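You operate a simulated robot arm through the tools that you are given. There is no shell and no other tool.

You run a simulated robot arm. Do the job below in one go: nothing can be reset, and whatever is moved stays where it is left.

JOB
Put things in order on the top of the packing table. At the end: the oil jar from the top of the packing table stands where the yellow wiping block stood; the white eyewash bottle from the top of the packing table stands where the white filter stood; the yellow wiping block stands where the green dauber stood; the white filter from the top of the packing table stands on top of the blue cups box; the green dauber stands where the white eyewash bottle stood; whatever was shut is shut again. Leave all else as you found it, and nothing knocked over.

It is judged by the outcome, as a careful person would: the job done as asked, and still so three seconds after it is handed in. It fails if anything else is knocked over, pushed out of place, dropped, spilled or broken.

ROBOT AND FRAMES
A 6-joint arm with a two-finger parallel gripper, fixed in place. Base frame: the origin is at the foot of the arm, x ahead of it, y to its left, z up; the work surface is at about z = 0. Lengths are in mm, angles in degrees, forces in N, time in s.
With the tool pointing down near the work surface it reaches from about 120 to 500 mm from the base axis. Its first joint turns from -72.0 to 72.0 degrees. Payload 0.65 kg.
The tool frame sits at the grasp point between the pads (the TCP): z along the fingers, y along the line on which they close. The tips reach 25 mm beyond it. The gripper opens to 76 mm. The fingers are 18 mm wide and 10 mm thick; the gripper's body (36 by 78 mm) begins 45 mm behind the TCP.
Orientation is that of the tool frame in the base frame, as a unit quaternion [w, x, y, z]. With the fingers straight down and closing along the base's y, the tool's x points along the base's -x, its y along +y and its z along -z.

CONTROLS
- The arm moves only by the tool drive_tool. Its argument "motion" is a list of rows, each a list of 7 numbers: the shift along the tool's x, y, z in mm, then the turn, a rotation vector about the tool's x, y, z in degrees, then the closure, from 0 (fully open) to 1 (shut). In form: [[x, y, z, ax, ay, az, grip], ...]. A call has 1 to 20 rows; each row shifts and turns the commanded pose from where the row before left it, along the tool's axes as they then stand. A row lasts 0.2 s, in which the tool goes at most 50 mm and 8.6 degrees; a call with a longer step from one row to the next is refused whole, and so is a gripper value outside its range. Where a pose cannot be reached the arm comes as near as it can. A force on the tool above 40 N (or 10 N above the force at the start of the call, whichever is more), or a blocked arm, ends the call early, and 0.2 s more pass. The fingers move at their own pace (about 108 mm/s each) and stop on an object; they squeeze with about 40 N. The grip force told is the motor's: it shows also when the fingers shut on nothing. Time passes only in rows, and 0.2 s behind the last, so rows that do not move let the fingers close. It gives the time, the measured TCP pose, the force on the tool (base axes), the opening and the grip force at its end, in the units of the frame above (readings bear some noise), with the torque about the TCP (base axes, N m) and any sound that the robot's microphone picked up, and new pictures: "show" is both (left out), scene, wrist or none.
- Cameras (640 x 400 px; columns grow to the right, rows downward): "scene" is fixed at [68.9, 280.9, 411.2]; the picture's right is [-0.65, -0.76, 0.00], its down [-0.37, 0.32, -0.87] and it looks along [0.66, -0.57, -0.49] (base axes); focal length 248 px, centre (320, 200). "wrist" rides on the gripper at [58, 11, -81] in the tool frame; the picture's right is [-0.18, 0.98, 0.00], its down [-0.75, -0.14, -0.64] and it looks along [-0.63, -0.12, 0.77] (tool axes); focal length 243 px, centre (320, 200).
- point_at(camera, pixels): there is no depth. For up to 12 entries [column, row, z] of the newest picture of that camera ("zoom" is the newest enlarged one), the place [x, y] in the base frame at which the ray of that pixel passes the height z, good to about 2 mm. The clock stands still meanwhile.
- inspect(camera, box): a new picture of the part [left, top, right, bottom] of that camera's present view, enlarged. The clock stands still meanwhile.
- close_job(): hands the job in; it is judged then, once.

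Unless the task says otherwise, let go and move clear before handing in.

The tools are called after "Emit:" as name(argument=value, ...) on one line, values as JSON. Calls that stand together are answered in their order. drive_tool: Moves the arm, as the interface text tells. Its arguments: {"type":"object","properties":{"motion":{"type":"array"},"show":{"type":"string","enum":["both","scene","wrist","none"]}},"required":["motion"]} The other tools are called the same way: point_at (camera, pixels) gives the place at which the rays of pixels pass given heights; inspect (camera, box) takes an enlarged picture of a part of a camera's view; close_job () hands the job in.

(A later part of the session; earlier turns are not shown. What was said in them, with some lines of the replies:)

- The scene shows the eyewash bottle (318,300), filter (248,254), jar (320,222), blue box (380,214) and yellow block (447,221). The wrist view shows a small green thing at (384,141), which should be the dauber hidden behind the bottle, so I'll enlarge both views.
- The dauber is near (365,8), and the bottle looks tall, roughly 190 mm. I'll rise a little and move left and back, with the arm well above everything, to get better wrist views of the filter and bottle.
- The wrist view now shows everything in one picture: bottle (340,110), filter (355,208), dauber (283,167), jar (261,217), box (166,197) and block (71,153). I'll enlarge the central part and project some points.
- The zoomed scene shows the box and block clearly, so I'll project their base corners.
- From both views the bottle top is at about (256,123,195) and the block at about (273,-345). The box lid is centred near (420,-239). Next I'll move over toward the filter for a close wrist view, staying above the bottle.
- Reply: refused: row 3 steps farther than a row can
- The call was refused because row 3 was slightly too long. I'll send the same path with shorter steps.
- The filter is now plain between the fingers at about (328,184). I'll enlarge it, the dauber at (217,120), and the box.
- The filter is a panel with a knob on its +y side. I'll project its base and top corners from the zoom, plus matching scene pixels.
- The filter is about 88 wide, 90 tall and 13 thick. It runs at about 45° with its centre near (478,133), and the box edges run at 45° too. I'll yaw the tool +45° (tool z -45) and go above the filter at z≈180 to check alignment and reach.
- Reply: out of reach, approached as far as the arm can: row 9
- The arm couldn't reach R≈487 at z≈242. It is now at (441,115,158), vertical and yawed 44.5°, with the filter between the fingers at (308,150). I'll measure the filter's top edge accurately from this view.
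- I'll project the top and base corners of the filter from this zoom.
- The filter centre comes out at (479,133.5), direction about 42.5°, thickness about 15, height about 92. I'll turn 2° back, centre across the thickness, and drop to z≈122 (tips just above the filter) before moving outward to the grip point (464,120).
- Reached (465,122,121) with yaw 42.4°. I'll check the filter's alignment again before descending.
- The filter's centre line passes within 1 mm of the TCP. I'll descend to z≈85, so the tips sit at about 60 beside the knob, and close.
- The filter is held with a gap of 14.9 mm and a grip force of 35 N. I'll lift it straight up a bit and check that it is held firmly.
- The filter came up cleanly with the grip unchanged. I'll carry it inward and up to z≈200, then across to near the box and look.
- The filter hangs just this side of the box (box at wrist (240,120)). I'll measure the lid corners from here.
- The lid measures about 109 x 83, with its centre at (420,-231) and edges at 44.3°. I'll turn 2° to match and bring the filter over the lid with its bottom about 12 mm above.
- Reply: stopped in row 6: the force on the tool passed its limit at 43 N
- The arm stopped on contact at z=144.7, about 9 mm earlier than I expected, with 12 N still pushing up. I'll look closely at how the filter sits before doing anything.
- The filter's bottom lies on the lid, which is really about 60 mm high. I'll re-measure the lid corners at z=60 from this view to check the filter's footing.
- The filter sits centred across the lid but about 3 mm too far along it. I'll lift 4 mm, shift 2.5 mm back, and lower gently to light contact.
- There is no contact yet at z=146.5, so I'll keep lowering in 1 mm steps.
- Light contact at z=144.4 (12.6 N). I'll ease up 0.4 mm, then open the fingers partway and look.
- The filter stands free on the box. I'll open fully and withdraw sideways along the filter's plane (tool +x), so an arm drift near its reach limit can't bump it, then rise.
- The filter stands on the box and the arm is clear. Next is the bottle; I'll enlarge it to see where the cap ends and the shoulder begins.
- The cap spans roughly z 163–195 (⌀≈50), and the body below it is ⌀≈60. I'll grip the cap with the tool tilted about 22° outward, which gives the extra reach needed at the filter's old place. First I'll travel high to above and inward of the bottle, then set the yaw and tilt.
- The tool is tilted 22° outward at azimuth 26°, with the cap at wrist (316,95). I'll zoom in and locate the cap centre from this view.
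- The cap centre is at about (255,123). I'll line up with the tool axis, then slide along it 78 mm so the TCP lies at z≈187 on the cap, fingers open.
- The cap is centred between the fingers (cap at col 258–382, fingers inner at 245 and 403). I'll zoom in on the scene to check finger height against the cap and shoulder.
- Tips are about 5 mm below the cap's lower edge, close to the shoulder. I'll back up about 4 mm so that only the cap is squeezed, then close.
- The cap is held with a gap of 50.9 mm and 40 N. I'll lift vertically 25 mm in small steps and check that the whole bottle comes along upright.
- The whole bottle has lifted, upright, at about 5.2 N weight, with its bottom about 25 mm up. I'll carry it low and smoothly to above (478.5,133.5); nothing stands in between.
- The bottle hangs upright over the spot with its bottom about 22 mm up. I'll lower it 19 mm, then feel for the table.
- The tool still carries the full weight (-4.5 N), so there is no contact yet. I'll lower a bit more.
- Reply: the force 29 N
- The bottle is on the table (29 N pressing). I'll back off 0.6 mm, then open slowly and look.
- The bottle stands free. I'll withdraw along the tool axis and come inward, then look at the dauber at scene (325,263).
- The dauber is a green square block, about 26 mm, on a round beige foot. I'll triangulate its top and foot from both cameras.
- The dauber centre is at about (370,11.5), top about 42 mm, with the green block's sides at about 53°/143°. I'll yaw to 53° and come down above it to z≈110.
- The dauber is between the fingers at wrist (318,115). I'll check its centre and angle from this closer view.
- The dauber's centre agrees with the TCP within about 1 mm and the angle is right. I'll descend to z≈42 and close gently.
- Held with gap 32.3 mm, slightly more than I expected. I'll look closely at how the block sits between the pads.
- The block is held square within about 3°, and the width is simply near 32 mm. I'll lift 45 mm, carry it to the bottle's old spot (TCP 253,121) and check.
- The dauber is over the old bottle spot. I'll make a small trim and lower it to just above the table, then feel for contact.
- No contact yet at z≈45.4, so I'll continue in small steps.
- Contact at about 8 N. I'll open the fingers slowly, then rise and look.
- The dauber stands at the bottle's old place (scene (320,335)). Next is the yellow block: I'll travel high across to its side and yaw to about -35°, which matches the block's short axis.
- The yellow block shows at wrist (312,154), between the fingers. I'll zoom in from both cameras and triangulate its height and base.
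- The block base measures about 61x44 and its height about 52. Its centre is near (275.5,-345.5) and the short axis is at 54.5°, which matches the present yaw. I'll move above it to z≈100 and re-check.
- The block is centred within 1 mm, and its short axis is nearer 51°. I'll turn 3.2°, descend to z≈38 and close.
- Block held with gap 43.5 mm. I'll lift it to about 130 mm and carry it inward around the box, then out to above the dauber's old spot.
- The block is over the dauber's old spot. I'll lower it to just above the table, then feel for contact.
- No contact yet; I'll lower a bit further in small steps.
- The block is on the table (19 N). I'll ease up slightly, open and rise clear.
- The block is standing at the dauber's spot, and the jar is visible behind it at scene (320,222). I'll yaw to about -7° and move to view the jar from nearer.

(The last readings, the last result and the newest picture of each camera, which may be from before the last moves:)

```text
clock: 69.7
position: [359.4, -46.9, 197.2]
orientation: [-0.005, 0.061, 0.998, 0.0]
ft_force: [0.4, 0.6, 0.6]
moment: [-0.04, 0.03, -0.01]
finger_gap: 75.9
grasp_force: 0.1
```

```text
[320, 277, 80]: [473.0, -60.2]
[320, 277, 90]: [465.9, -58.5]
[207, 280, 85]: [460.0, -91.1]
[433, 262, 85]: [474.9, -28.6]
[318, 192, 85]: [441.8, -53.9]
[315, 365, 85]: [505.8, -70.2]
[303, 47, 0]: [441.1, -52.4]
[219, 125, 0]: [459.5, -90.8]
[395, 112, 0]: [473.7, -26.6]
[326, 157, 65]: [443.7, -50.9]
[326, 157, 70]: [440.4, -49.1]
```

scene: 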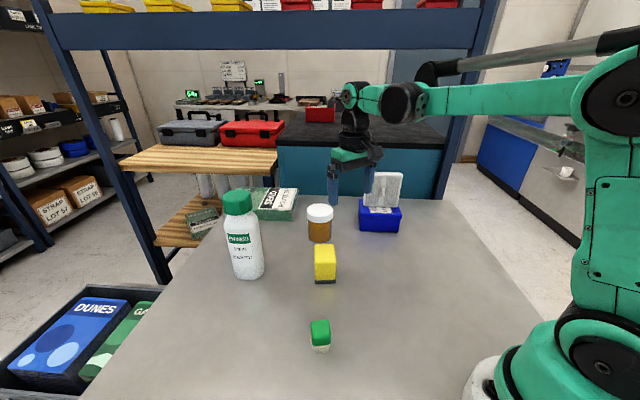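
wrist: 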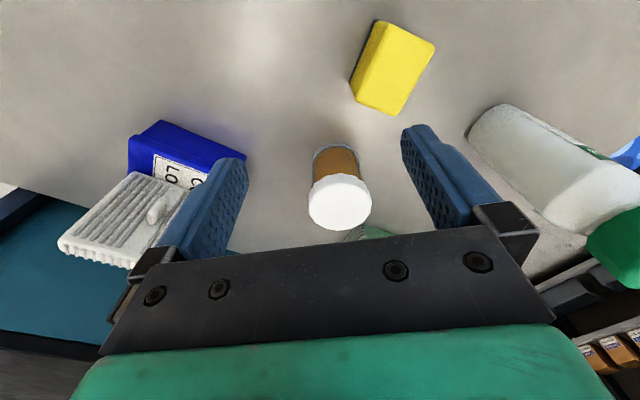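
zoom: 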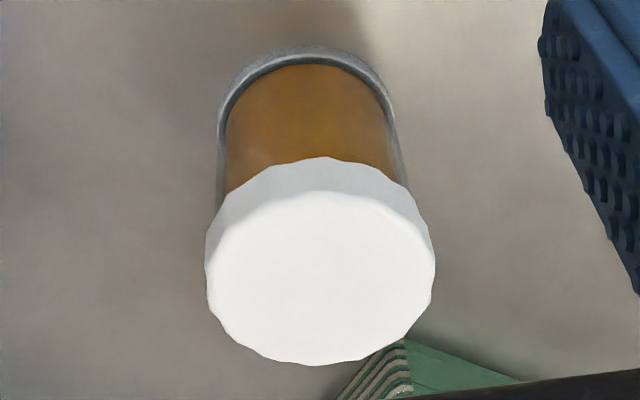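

The jar centre is at (467,-59), its height about 87, and the cap is ⌀≈64 over z 67–87. I'll descend to z≈150, move out above the jar, and check the centring, since only about 6 mm is free per side.

Emit:
drive_tool(motion=[[0, 0, 23.5, 0, -0.5, 0, 0], [0, 0, 23.5, 0, 0, 0, 0], [-36, 0.4, 0, 0, 0, 0, 0], [-36, 0.4, 0, 0, 0, 0, 0], [-36, 0.4, 0, 0, 0, 0, 0], [0, 0, 0, 0, 0, 0, 0]], show="both")

Emit:
inspect(camera="wrist", box=[200, 40, 440, 250])

```text
clock: 71.1
position: [467.7, -58.3, 151.1]
orientation: [0.0, 0.061, 0.998, -0.001]
ft_force: [-0.6, -0.7, 0.5]
moment: [-0.02, 0.0, -0.01]
finger_gap: 75.9
grasp_force: 0.1
```

scene: 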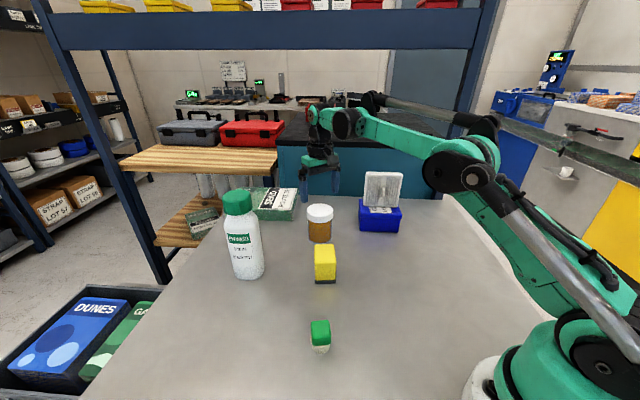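
wrist: 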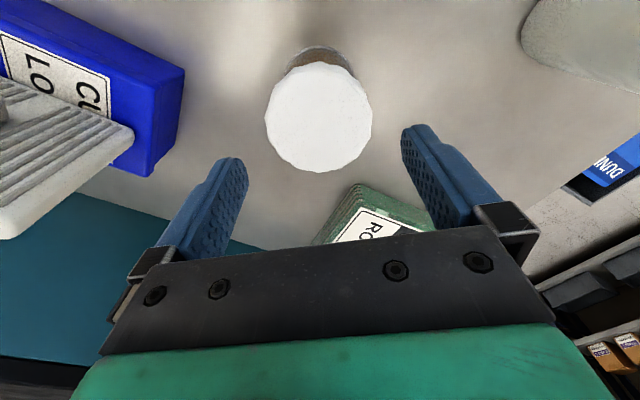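

```text
1.90 times, centred on (320, 145) of wrist
```

zoom: 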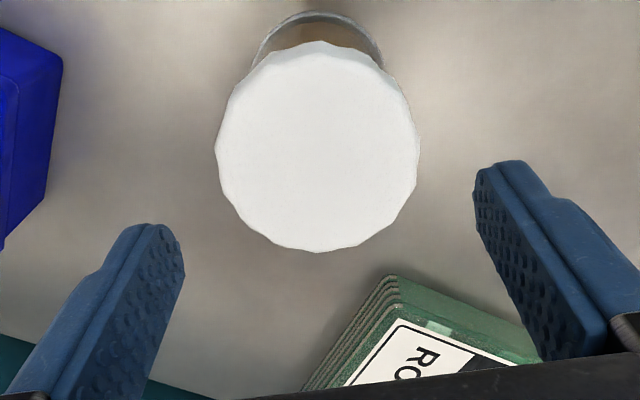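

Emit:
point_at(camera="zoom", pixels=[[216, 152, 87], [421, 142, 87], [315, 252, 87], [319, 70, 87], [319, 42, 87], [390, 276, 25], [390, 276, 40], [318, 152, 87], [310, 390, 0], [62, 60, 60]])

```text
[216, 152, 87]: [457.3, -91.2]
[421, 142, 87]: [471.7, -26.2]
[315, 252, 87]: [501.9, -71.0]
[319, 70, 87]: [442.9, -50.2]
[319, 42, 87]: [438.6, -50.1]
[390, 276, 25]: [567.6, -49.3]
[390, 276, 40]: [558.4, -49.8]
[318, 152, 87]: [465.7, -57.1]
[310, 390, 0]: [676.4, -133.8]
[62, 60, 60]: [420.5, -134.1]
```

Emit:
point_at(camera="wrist", pixels=[[184, 70, 60], [184, 70, 0], [184, 70, 50], [150, 175, 60], [150, 175, 0], [105, 45, 60]])

Emit:
inspect(camera="scene", box=[340, 160, 430, 240])

```text
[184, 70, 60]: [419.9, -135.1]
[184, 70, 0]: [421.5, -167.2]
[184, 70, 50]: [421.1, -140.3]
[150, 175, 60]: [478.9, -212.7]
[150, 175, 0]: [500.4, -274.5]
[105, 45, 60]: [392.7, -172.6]
```

```text
5.00 times, centred on (385, 200) of scene
```

zoom: 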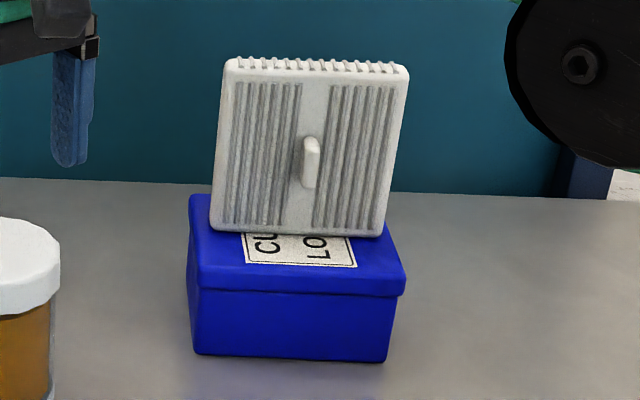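

The box corner pixel (184,70) projects to its known base corner, so the box hasn't moved. I'll trim 1 mm sideways and go down to tips just above the cap to check the finger clearance.

Emit:
drive_tool(motion=[[0, -1, 16, 0, 0, 0, 0], [0, 0, 17, 0, 0, 0, 0], [0, 0, 0, 0, 0, 0, 0]], show="wrist")

Emit:
inspect(camera="wrist", box=[200, 40, 440, 250])

```text
clock: 71.9
position: [465.8, -59.7, 118.7]
orientation: [0.0, 0.061, 0.998, -0.001]
ft_force: [-0.1, -0.5, 0.3]
moment: [0.02, -0.01, 0.02]
finger_gap: 75.8
grasp_force: 0.1
```

wrist: 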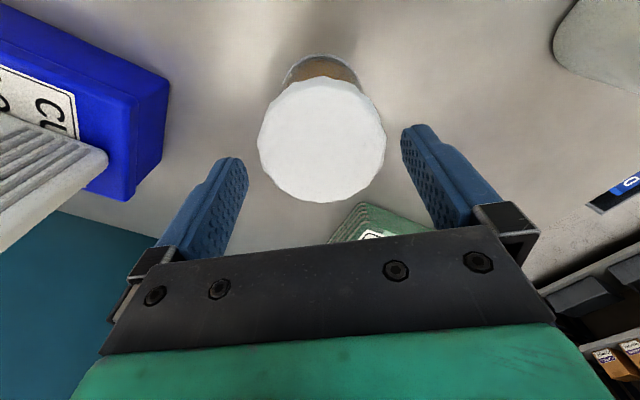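

```text
1.90 times, centred on (320, 145) of wrist
```

zoom: 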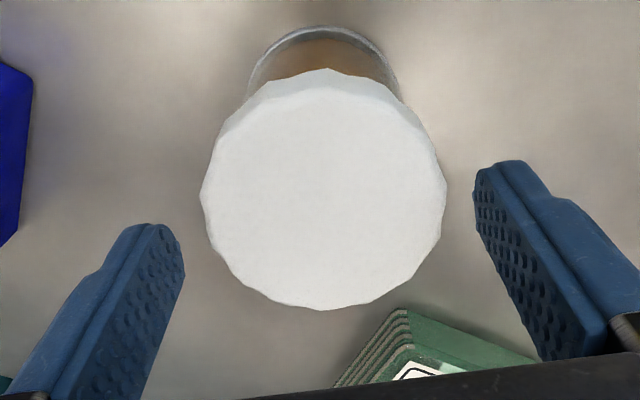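

The cap sits about 1 mm toward the left finger with about 5 mm or more free on each side. I'll trim 1 mm, descend to z≈74 and close on the cap.

Emit:
drive_tool(motion=[[0, -1, 10, 0, 0, 0, 0], [0, 0, 12, 0, 0, 0, 0], [0, 0, 12, 0, 0, 0, 0], [0, 0, 10.5, 0, 0, 0, 0], [0, 0, 0, 0, 0, 0, 0], [0, 0, 0, 0, 0, 0, 0.1], [0, 0, 0, 0, 0, 0, 0.2], [0, 0, 0, 0, 0, 0, 0.5], [0, 0, 0, 0, 0, 0, 1], [0, 0, 0, 0, 0, 0, 1]], show="both")

```text
clock: 74.1
position: [466.2, -61.5, 74.0]
orientation: [0.001, 0.061, 0.998, -0.001]
ft_force: [0.2, -0.3, -0.2]
moment: [0.0, 0.01, 0.0]
finger_gap: 64.8
grasp_force: 40.5
```

scene: 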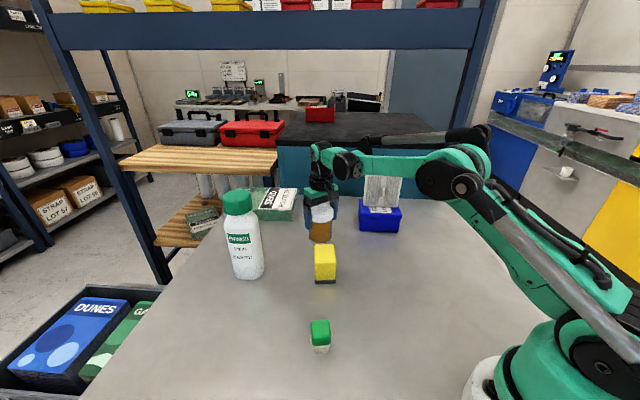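
wrist: 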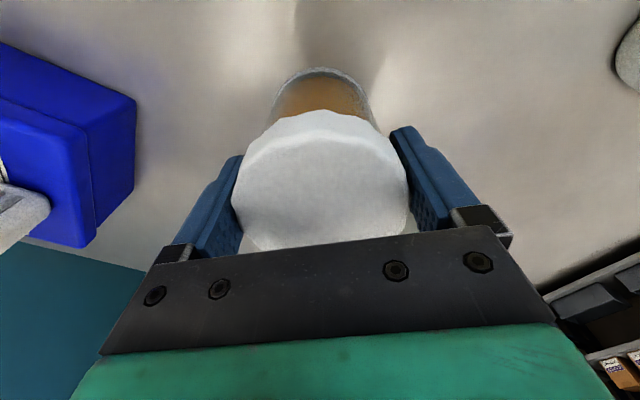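

The cap is held with gap 64.8 mm. I'll lift straight up first and check.

Emit:
drive_tool(motion=[[0, 0, -8, 0, 0, 0, 1], [0, 0, -18, 0, 0, 0, 1], [0, 0, -20, 0, 0, 0, 1], [0, 0, 0, 0, 0, 0, 1]], show="both")

```text
clock: 75.1
position: [467.2, -61.3, 120.3]
orientation: [-0.001, 0.061, 0.998, -0.001]
ft_force: [0.3, -0.3, -2.0]
moment: [0.0, 0.0, 0.02]
finger_gap: 64.9
grasp_force: 40.5
```

scene: 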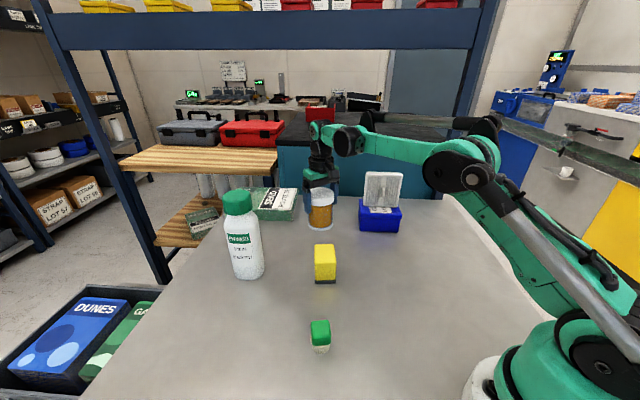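
wrist: 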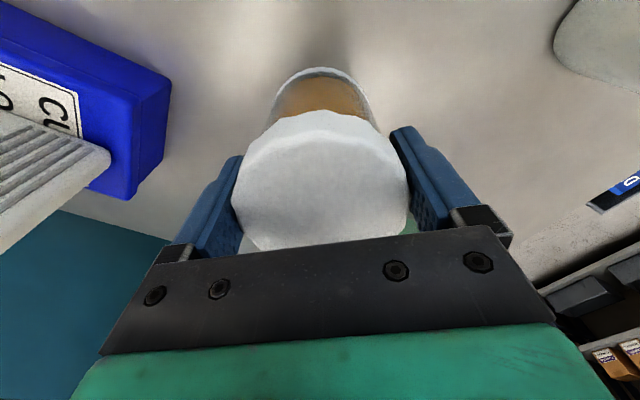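

The jar has lifted whole and upright, at about 2 N weight. I'll carry it inward and up, around the box and filter, to (235,-230,170).

Emit:
drive_tool(motion=[[18, -7, -8, 0, 0, 0, 1], [25, -9.4, -11, 0, 0, 0, 1], [28, -10.6, -13, 0, 0, 0, 1], [25, -9.4, -11, 0, 0, 0, 1], [16, -6, -7, 0, 0, 0, 1], [16, -25, 0, 0, 0, 0, 1], [19.4, -30.6, 0, 0, 0, 0, 1], [19.4, -30.6, 0, 0, 0, 0, 1], [19.4, -30.6, 0, 0, 0, 0, 1], [14, -22, 0, 0, 0, 0, 1], [9, -14, 0, 0, 0, 0, 1], [0, 0, 0, 0, 0, 0, 1]], show="both")

```text
clock: 77.7
position: [234.8, -230.6, 169.8]
orientation: [-0.001, 0.061, 0.998, -0.001]
ft_force: [0.2, -0.1, -1.4]
moment: [0.02, 0.03, 0.0]
finger_gap: 65.1
grasp_force: 39.7
```

scene: 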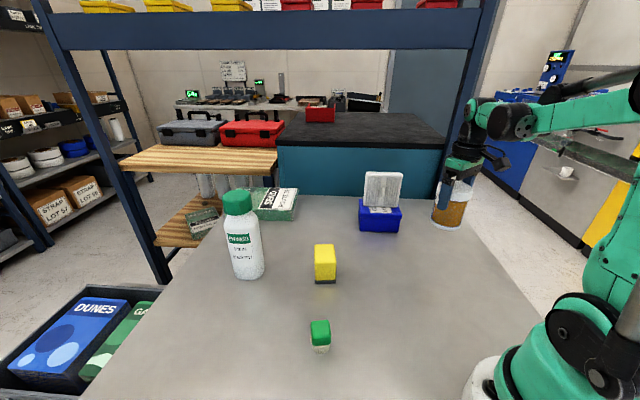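
wrist: 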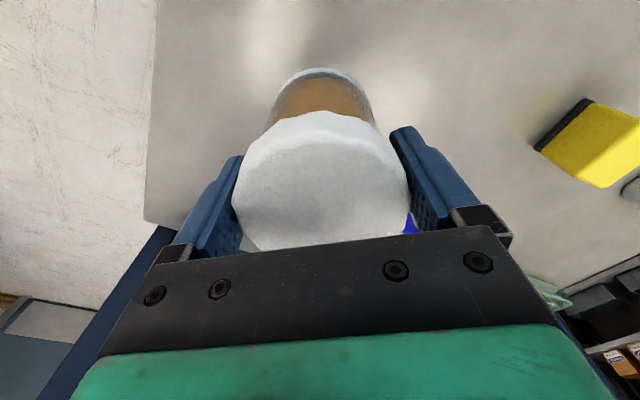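

The jar is near the block's old spot. I'll check where the table's right edge runs relative to (275.5,-345.5).

Emit:
point_at(camera="wrist", pixels=[[156, 30, 0], [150, 120, 0], [146, 200, 0]])

Emit:
point_at(camera="scene", pixels=[[480, 243, 0], [500, 280, 0], [443, 197, 0], [460, 215, 0]])

```text
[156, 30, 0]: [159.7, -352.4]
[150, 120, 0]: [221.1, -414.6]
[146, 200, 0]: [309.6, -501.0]
```

```text
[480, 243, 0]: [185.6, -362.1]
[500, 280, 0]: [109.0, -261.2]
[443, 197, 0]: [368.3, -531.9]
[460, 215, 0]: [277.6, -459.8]
```

The edge is about 86 mm away from the spot, so the jar fits well. I'll carry it over (275,-345.5) and lower it to just above the table.

Emit:
drive_tool(motion=[[-8, -16.4, 0, 0, 0, 0, 1], [-13, -26, 0, 0, 0, 0, 1], [-13, -26, 0, 0, 0, 0, 1], [-12, -24.3, 0, 0, 0, 0, 1], [-7.9, -16.4, 0, 0, 0, 0, 1], [0, 0, 20, 0, 0, 0, 1], [0, 0, 30, 0, 0, 0, 1], [0, 0, 25, 0, 0, 0, 1], [0, 0, 13, 0, 0, 0, 1], [0, 0, 0, 0, 0, 0, 1]], show="both")

```text
clock: 79.9
position: [275.2, -344.9, 81.5]
orientation: [0.001, 0.061, 0.998, 0.0]
ft_force: [0.7, 0.0, -0.9]
moment: [0.01, -0.01, -0.01]
finger_gap: 65.2
grasp_force: 40.1
```

scene: 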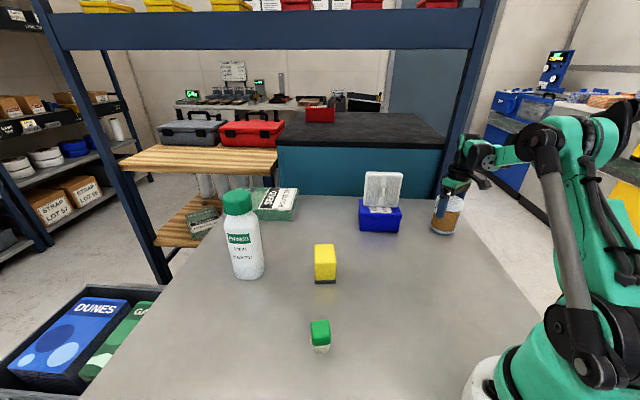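
wrist: 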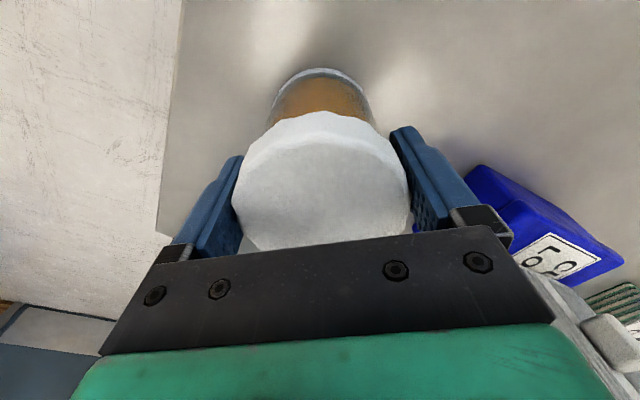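

The jar is about 7 mm above the table at the right spot. I'll lower it to contact in small steps.

Emit:
drive_tool(motion=[[0, 0, 3, 0, 0, 0, 1], [0, 0, 2.5, 0, 0, 0, 1], [0, 0, 0, 0, 0, 0, 1]], show="none")

Emit:
drive_tool(motion=[[0, 0, 0.8, 0, 0, 0, 1], [0, 0, 0, 0, 0, 0, 1]], show="none")

Emit:
drive_tool(motion=[[0, 0, 0.6, 0, 0, 0, 1], [0, 0, 0, 0, 0, 0, 1]], show="none")

```text
clock: 80.7
position: [274.7, -343.9, 77.2]
orientation: [-0.001, 0.061, 0.998, 0.0]
ft_force: [0.7, -0.4, -0.7]
moment: [0.03, 0.02, -0.01]
finger_gap: 64.9
grasp_force: 40.0
```

```text
clock: 81.3
position: [276.2, -343.3, 75.7]
orientation: [0.0, 0.061, 0.998, -0.001]
ft_force: [-0.2, -0.6, -1.2]
moment: [-0.01, 0.02, 0.0]
finger_gap: 65.0
grasp_force: 40.9
```

```text
clock: 81.9
position: [275.6, -345.0, 74.7]
orientation: [0.0, 0.061, 0.998, -0.001]
ft_force: [-0.6, 0.4, -1.6]
moment: [0.0, 0.01, -0.01]
finger_gap: 64.9
grasp_force: 40.3
```

Emit:
drive_tool(motion=[[0, 0, 0.6, 0, 0, 0, 1], [0, 0, 0, 0, 0, 0, 1]], show="none")

Emit:
drive_tool(motion=[[0, 0, 0.5, 0, 0, 0, 1], [0, 0, 0, 0, 0, 0, 1]], show="none")

```text
clock: 82.5
position: [275.3, -344.3, 74.9]
orientation: [0.0, 0.061, 0.998, -0.001]
ft_force: [0.7, -0.1, -1.1]
moment: [0.02, -0.01, 0.0]
finger_gap: 64.9
grasp_force: 40.4
```

```text
clock: 83.1
position: [275.4, -343.1, 74.4]
orientation: [0.0, 0.061, 0.998, 0.0]
ft_force: [-1.0, 0.3, -1.4]
moment: [-0.04, -0.01, 0.02]
finger_gap: 65.0
grasp_force: 39.6
```

The tool still carries the jar's weight, so I'll continue lowering carefully.

Emit:
drive_tool(motion=[[0, 0, 0.5, 0, 0, 0, 1], [0, 0, 0, 0, 0, 0, 1]], show="none")

Emit:
drive_tool(motion=[[0, 0, 0.5, 0, 0, 0, 1], [0, 0, 0, 0, 0, 0, 1]], show="none")

```text
clock: 83.7
position: [274.2, -344.7, 74.3]
orientation: [0.0, 0.061, 0.998, 0.0]
ft_force: [-0.4, 0.9, 8.4]
moment: [0.19, -0.11, 0.04]
finger_gap: 64.7
grasp_force: 39.5
```

```text
clock: 84.3
position: [275.6, -343.5, 73.8]
orientation: [0.0, 0.061, 0.998, -0.002]
ft_force: [-2.3, 1.4, 26.1]
moment: [0.22, -0.12, 0.04]
finger_gap: 64.9
grasp_force: 40.1
```

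The jar stands on the table (26 N). I'll ease off 0.6 mm, open fully, and look before rising.

Emit:
drive_tool(motion=[[0, 0, -0.6, 0, 0, 0, 1], [0, 0, 0, 0, 0, 0, 0.1], [0, 0, 0, 0, 0, 0, 0], [0, 0, 0, 0, 0, 0, 0], [0, 0, 0, 0, 0, 0, 0]], show="both")

```text
clock: 85.5
position: [275.1, -343.6, 73.6]
orientation: [0.001, 0.06, 0.998, -0.001]
ft_force: [0.4, -0.5, -1.1]
moment: [0.05, 0.01, -0.03]
finger_gap: 75.9
grasp_force: 0.0
```

scene: 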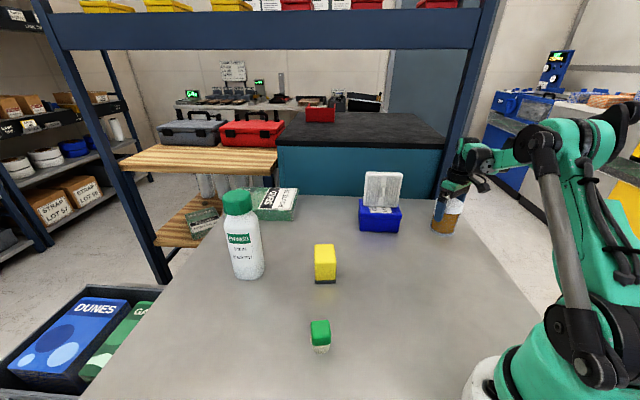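
wrist: 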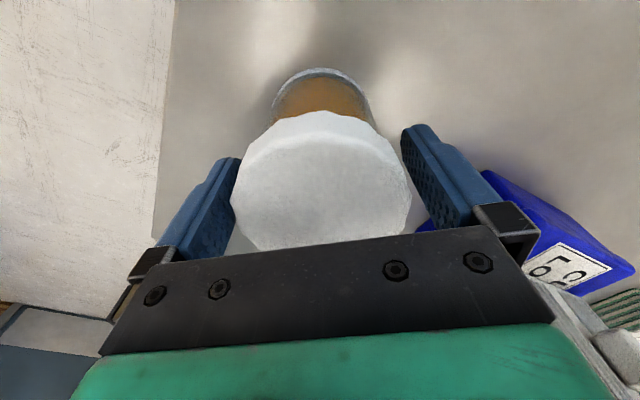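

The fingers are symmetric about the cap with clearance on both sides. I'll rise straight up and then move inward clear of everything.

Emit:
drive_tool(motion=[[0, 0, -8, 0, 0, 0, 0], [0, 0, -12, 0, 0, 0, 0], [0, 0, -15, 0, 0, 0, 0], [0, 0, -20, 0, 0, 0, 0], [0, 0, -25, 0, 0, 0, 0], [30, 0, -20, 0, 0, 0, 0], [30, 20, -20, 0, 0, 0, 0], [30, 30, -10, 0, 0, 0, 0], [0, 40, 0, 0, 0, 0, 0], [-10, 40, 0, 0, 0, 0, 0], [-10, 40, 0, 0, 0, 0, 0], [0, 0, 0, 0, 0, 0, 0]], show="both")

Emit:
inspect(camera="scene", box=[200, 170, 480, 370])

```text
clock: 88.1
position: [226.2, -165.1, 203.1]
orientation: [0.0, 0.061, 0.998, 0.001]
ft_force: [0.2, -0.5, -0.9]
moment: [-0.03, 0.0, 0.01]
finger_gap: 76.0
grasp_force: 0.0
```

scene: 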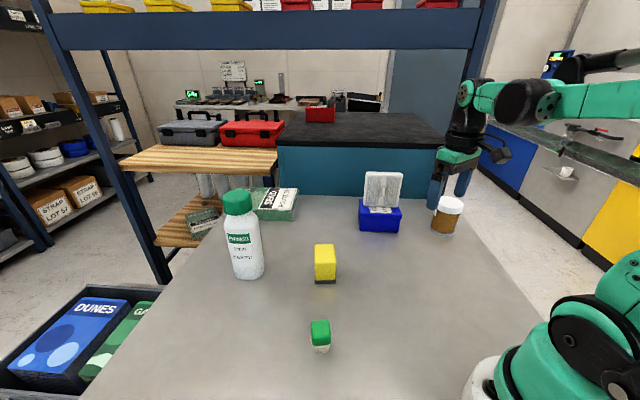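
wrist: 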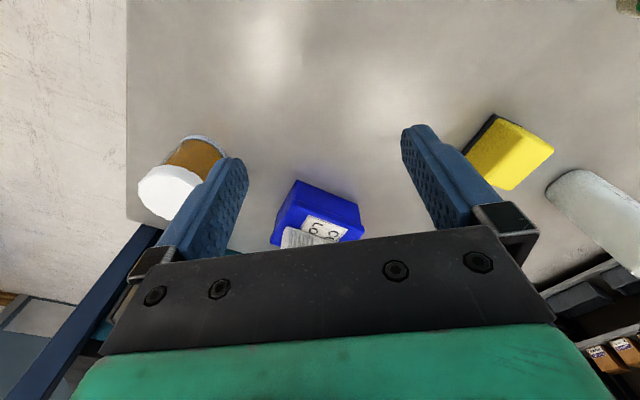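

```text
2.00 times, centred on (340, 270) of scene
```

zoom: 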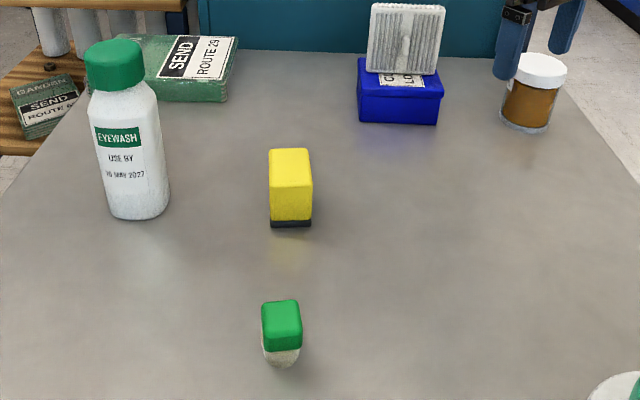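

All five things stand in place in the zoomed view. I'll verify their base positions against the targets before handing in.

Emit:
point_at(camera="zoom", pixels=[[140, 219, 0], [108, 205, 0], [171, 200, 0], [281, 368, 0], [525, 132, 0], [501, 122, 0], [550, 124, 0], [291, 228, 0], [270, 226, 0], [311, 227, 0]])

Emit:
inspect(camera="scene", box=[350, 160, 480, 250])

```text
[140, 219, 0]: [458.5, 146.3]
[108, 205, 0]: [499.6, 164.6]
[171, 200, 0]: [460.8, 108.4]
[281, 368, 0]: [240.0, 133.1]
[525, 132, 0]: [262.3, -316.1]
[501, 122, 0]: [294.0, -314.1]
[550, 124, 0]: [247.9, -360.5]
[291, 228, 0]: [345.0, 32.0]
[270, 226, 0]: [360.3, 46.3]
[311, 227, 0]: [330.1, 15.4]
```

```text
4.44 times, centred on (415, 205) of scene
```

zoom: 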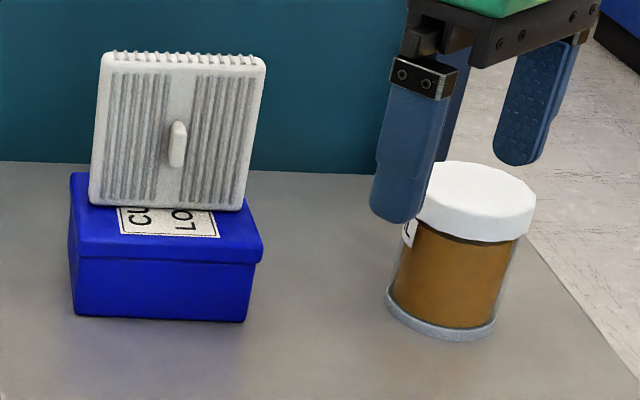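

Projected bases agree with the targets: the bottle is near (480,136), the block near (370,12), the dauber near (252,124) and the jar near (274,-343). The filter stands upright on the box, and the arm is empty and clear, so I'm handing in.

Emit:
close_job()

```text
The job is handed in.
```

I moved all five items and handed the job in. The last pictures show everything standing upright and the arm clear.

| Item | Now stands | Measured place (x, y in mm) |
|---|---|---|
| Oil jar | where the yellow wiping block stood | (274, -343) |
| White eyewash bottle | where the white filter stood | (480, 136) |
| Yellow wiping block | where the green dauber stood | (370, 12) |
| White filter | on top of the blue cups box, near the middle of the lid | – |
| Green dauber | where the eyewash bottle stood | (252, 124) |

- **Accuracy:** each item on the table is within about 5 mm of where the earlier one stood, by my camera measurements.
- **Filter contact:** the box is taller than I first measured, so the filter touched the lid early, at about 43 N. I lifted it, shifted it slightly and set it down again gently. The box did not move.
- **Lids:** I opened nothing. The bottle and jar were lifted by their caps, which stayed on.
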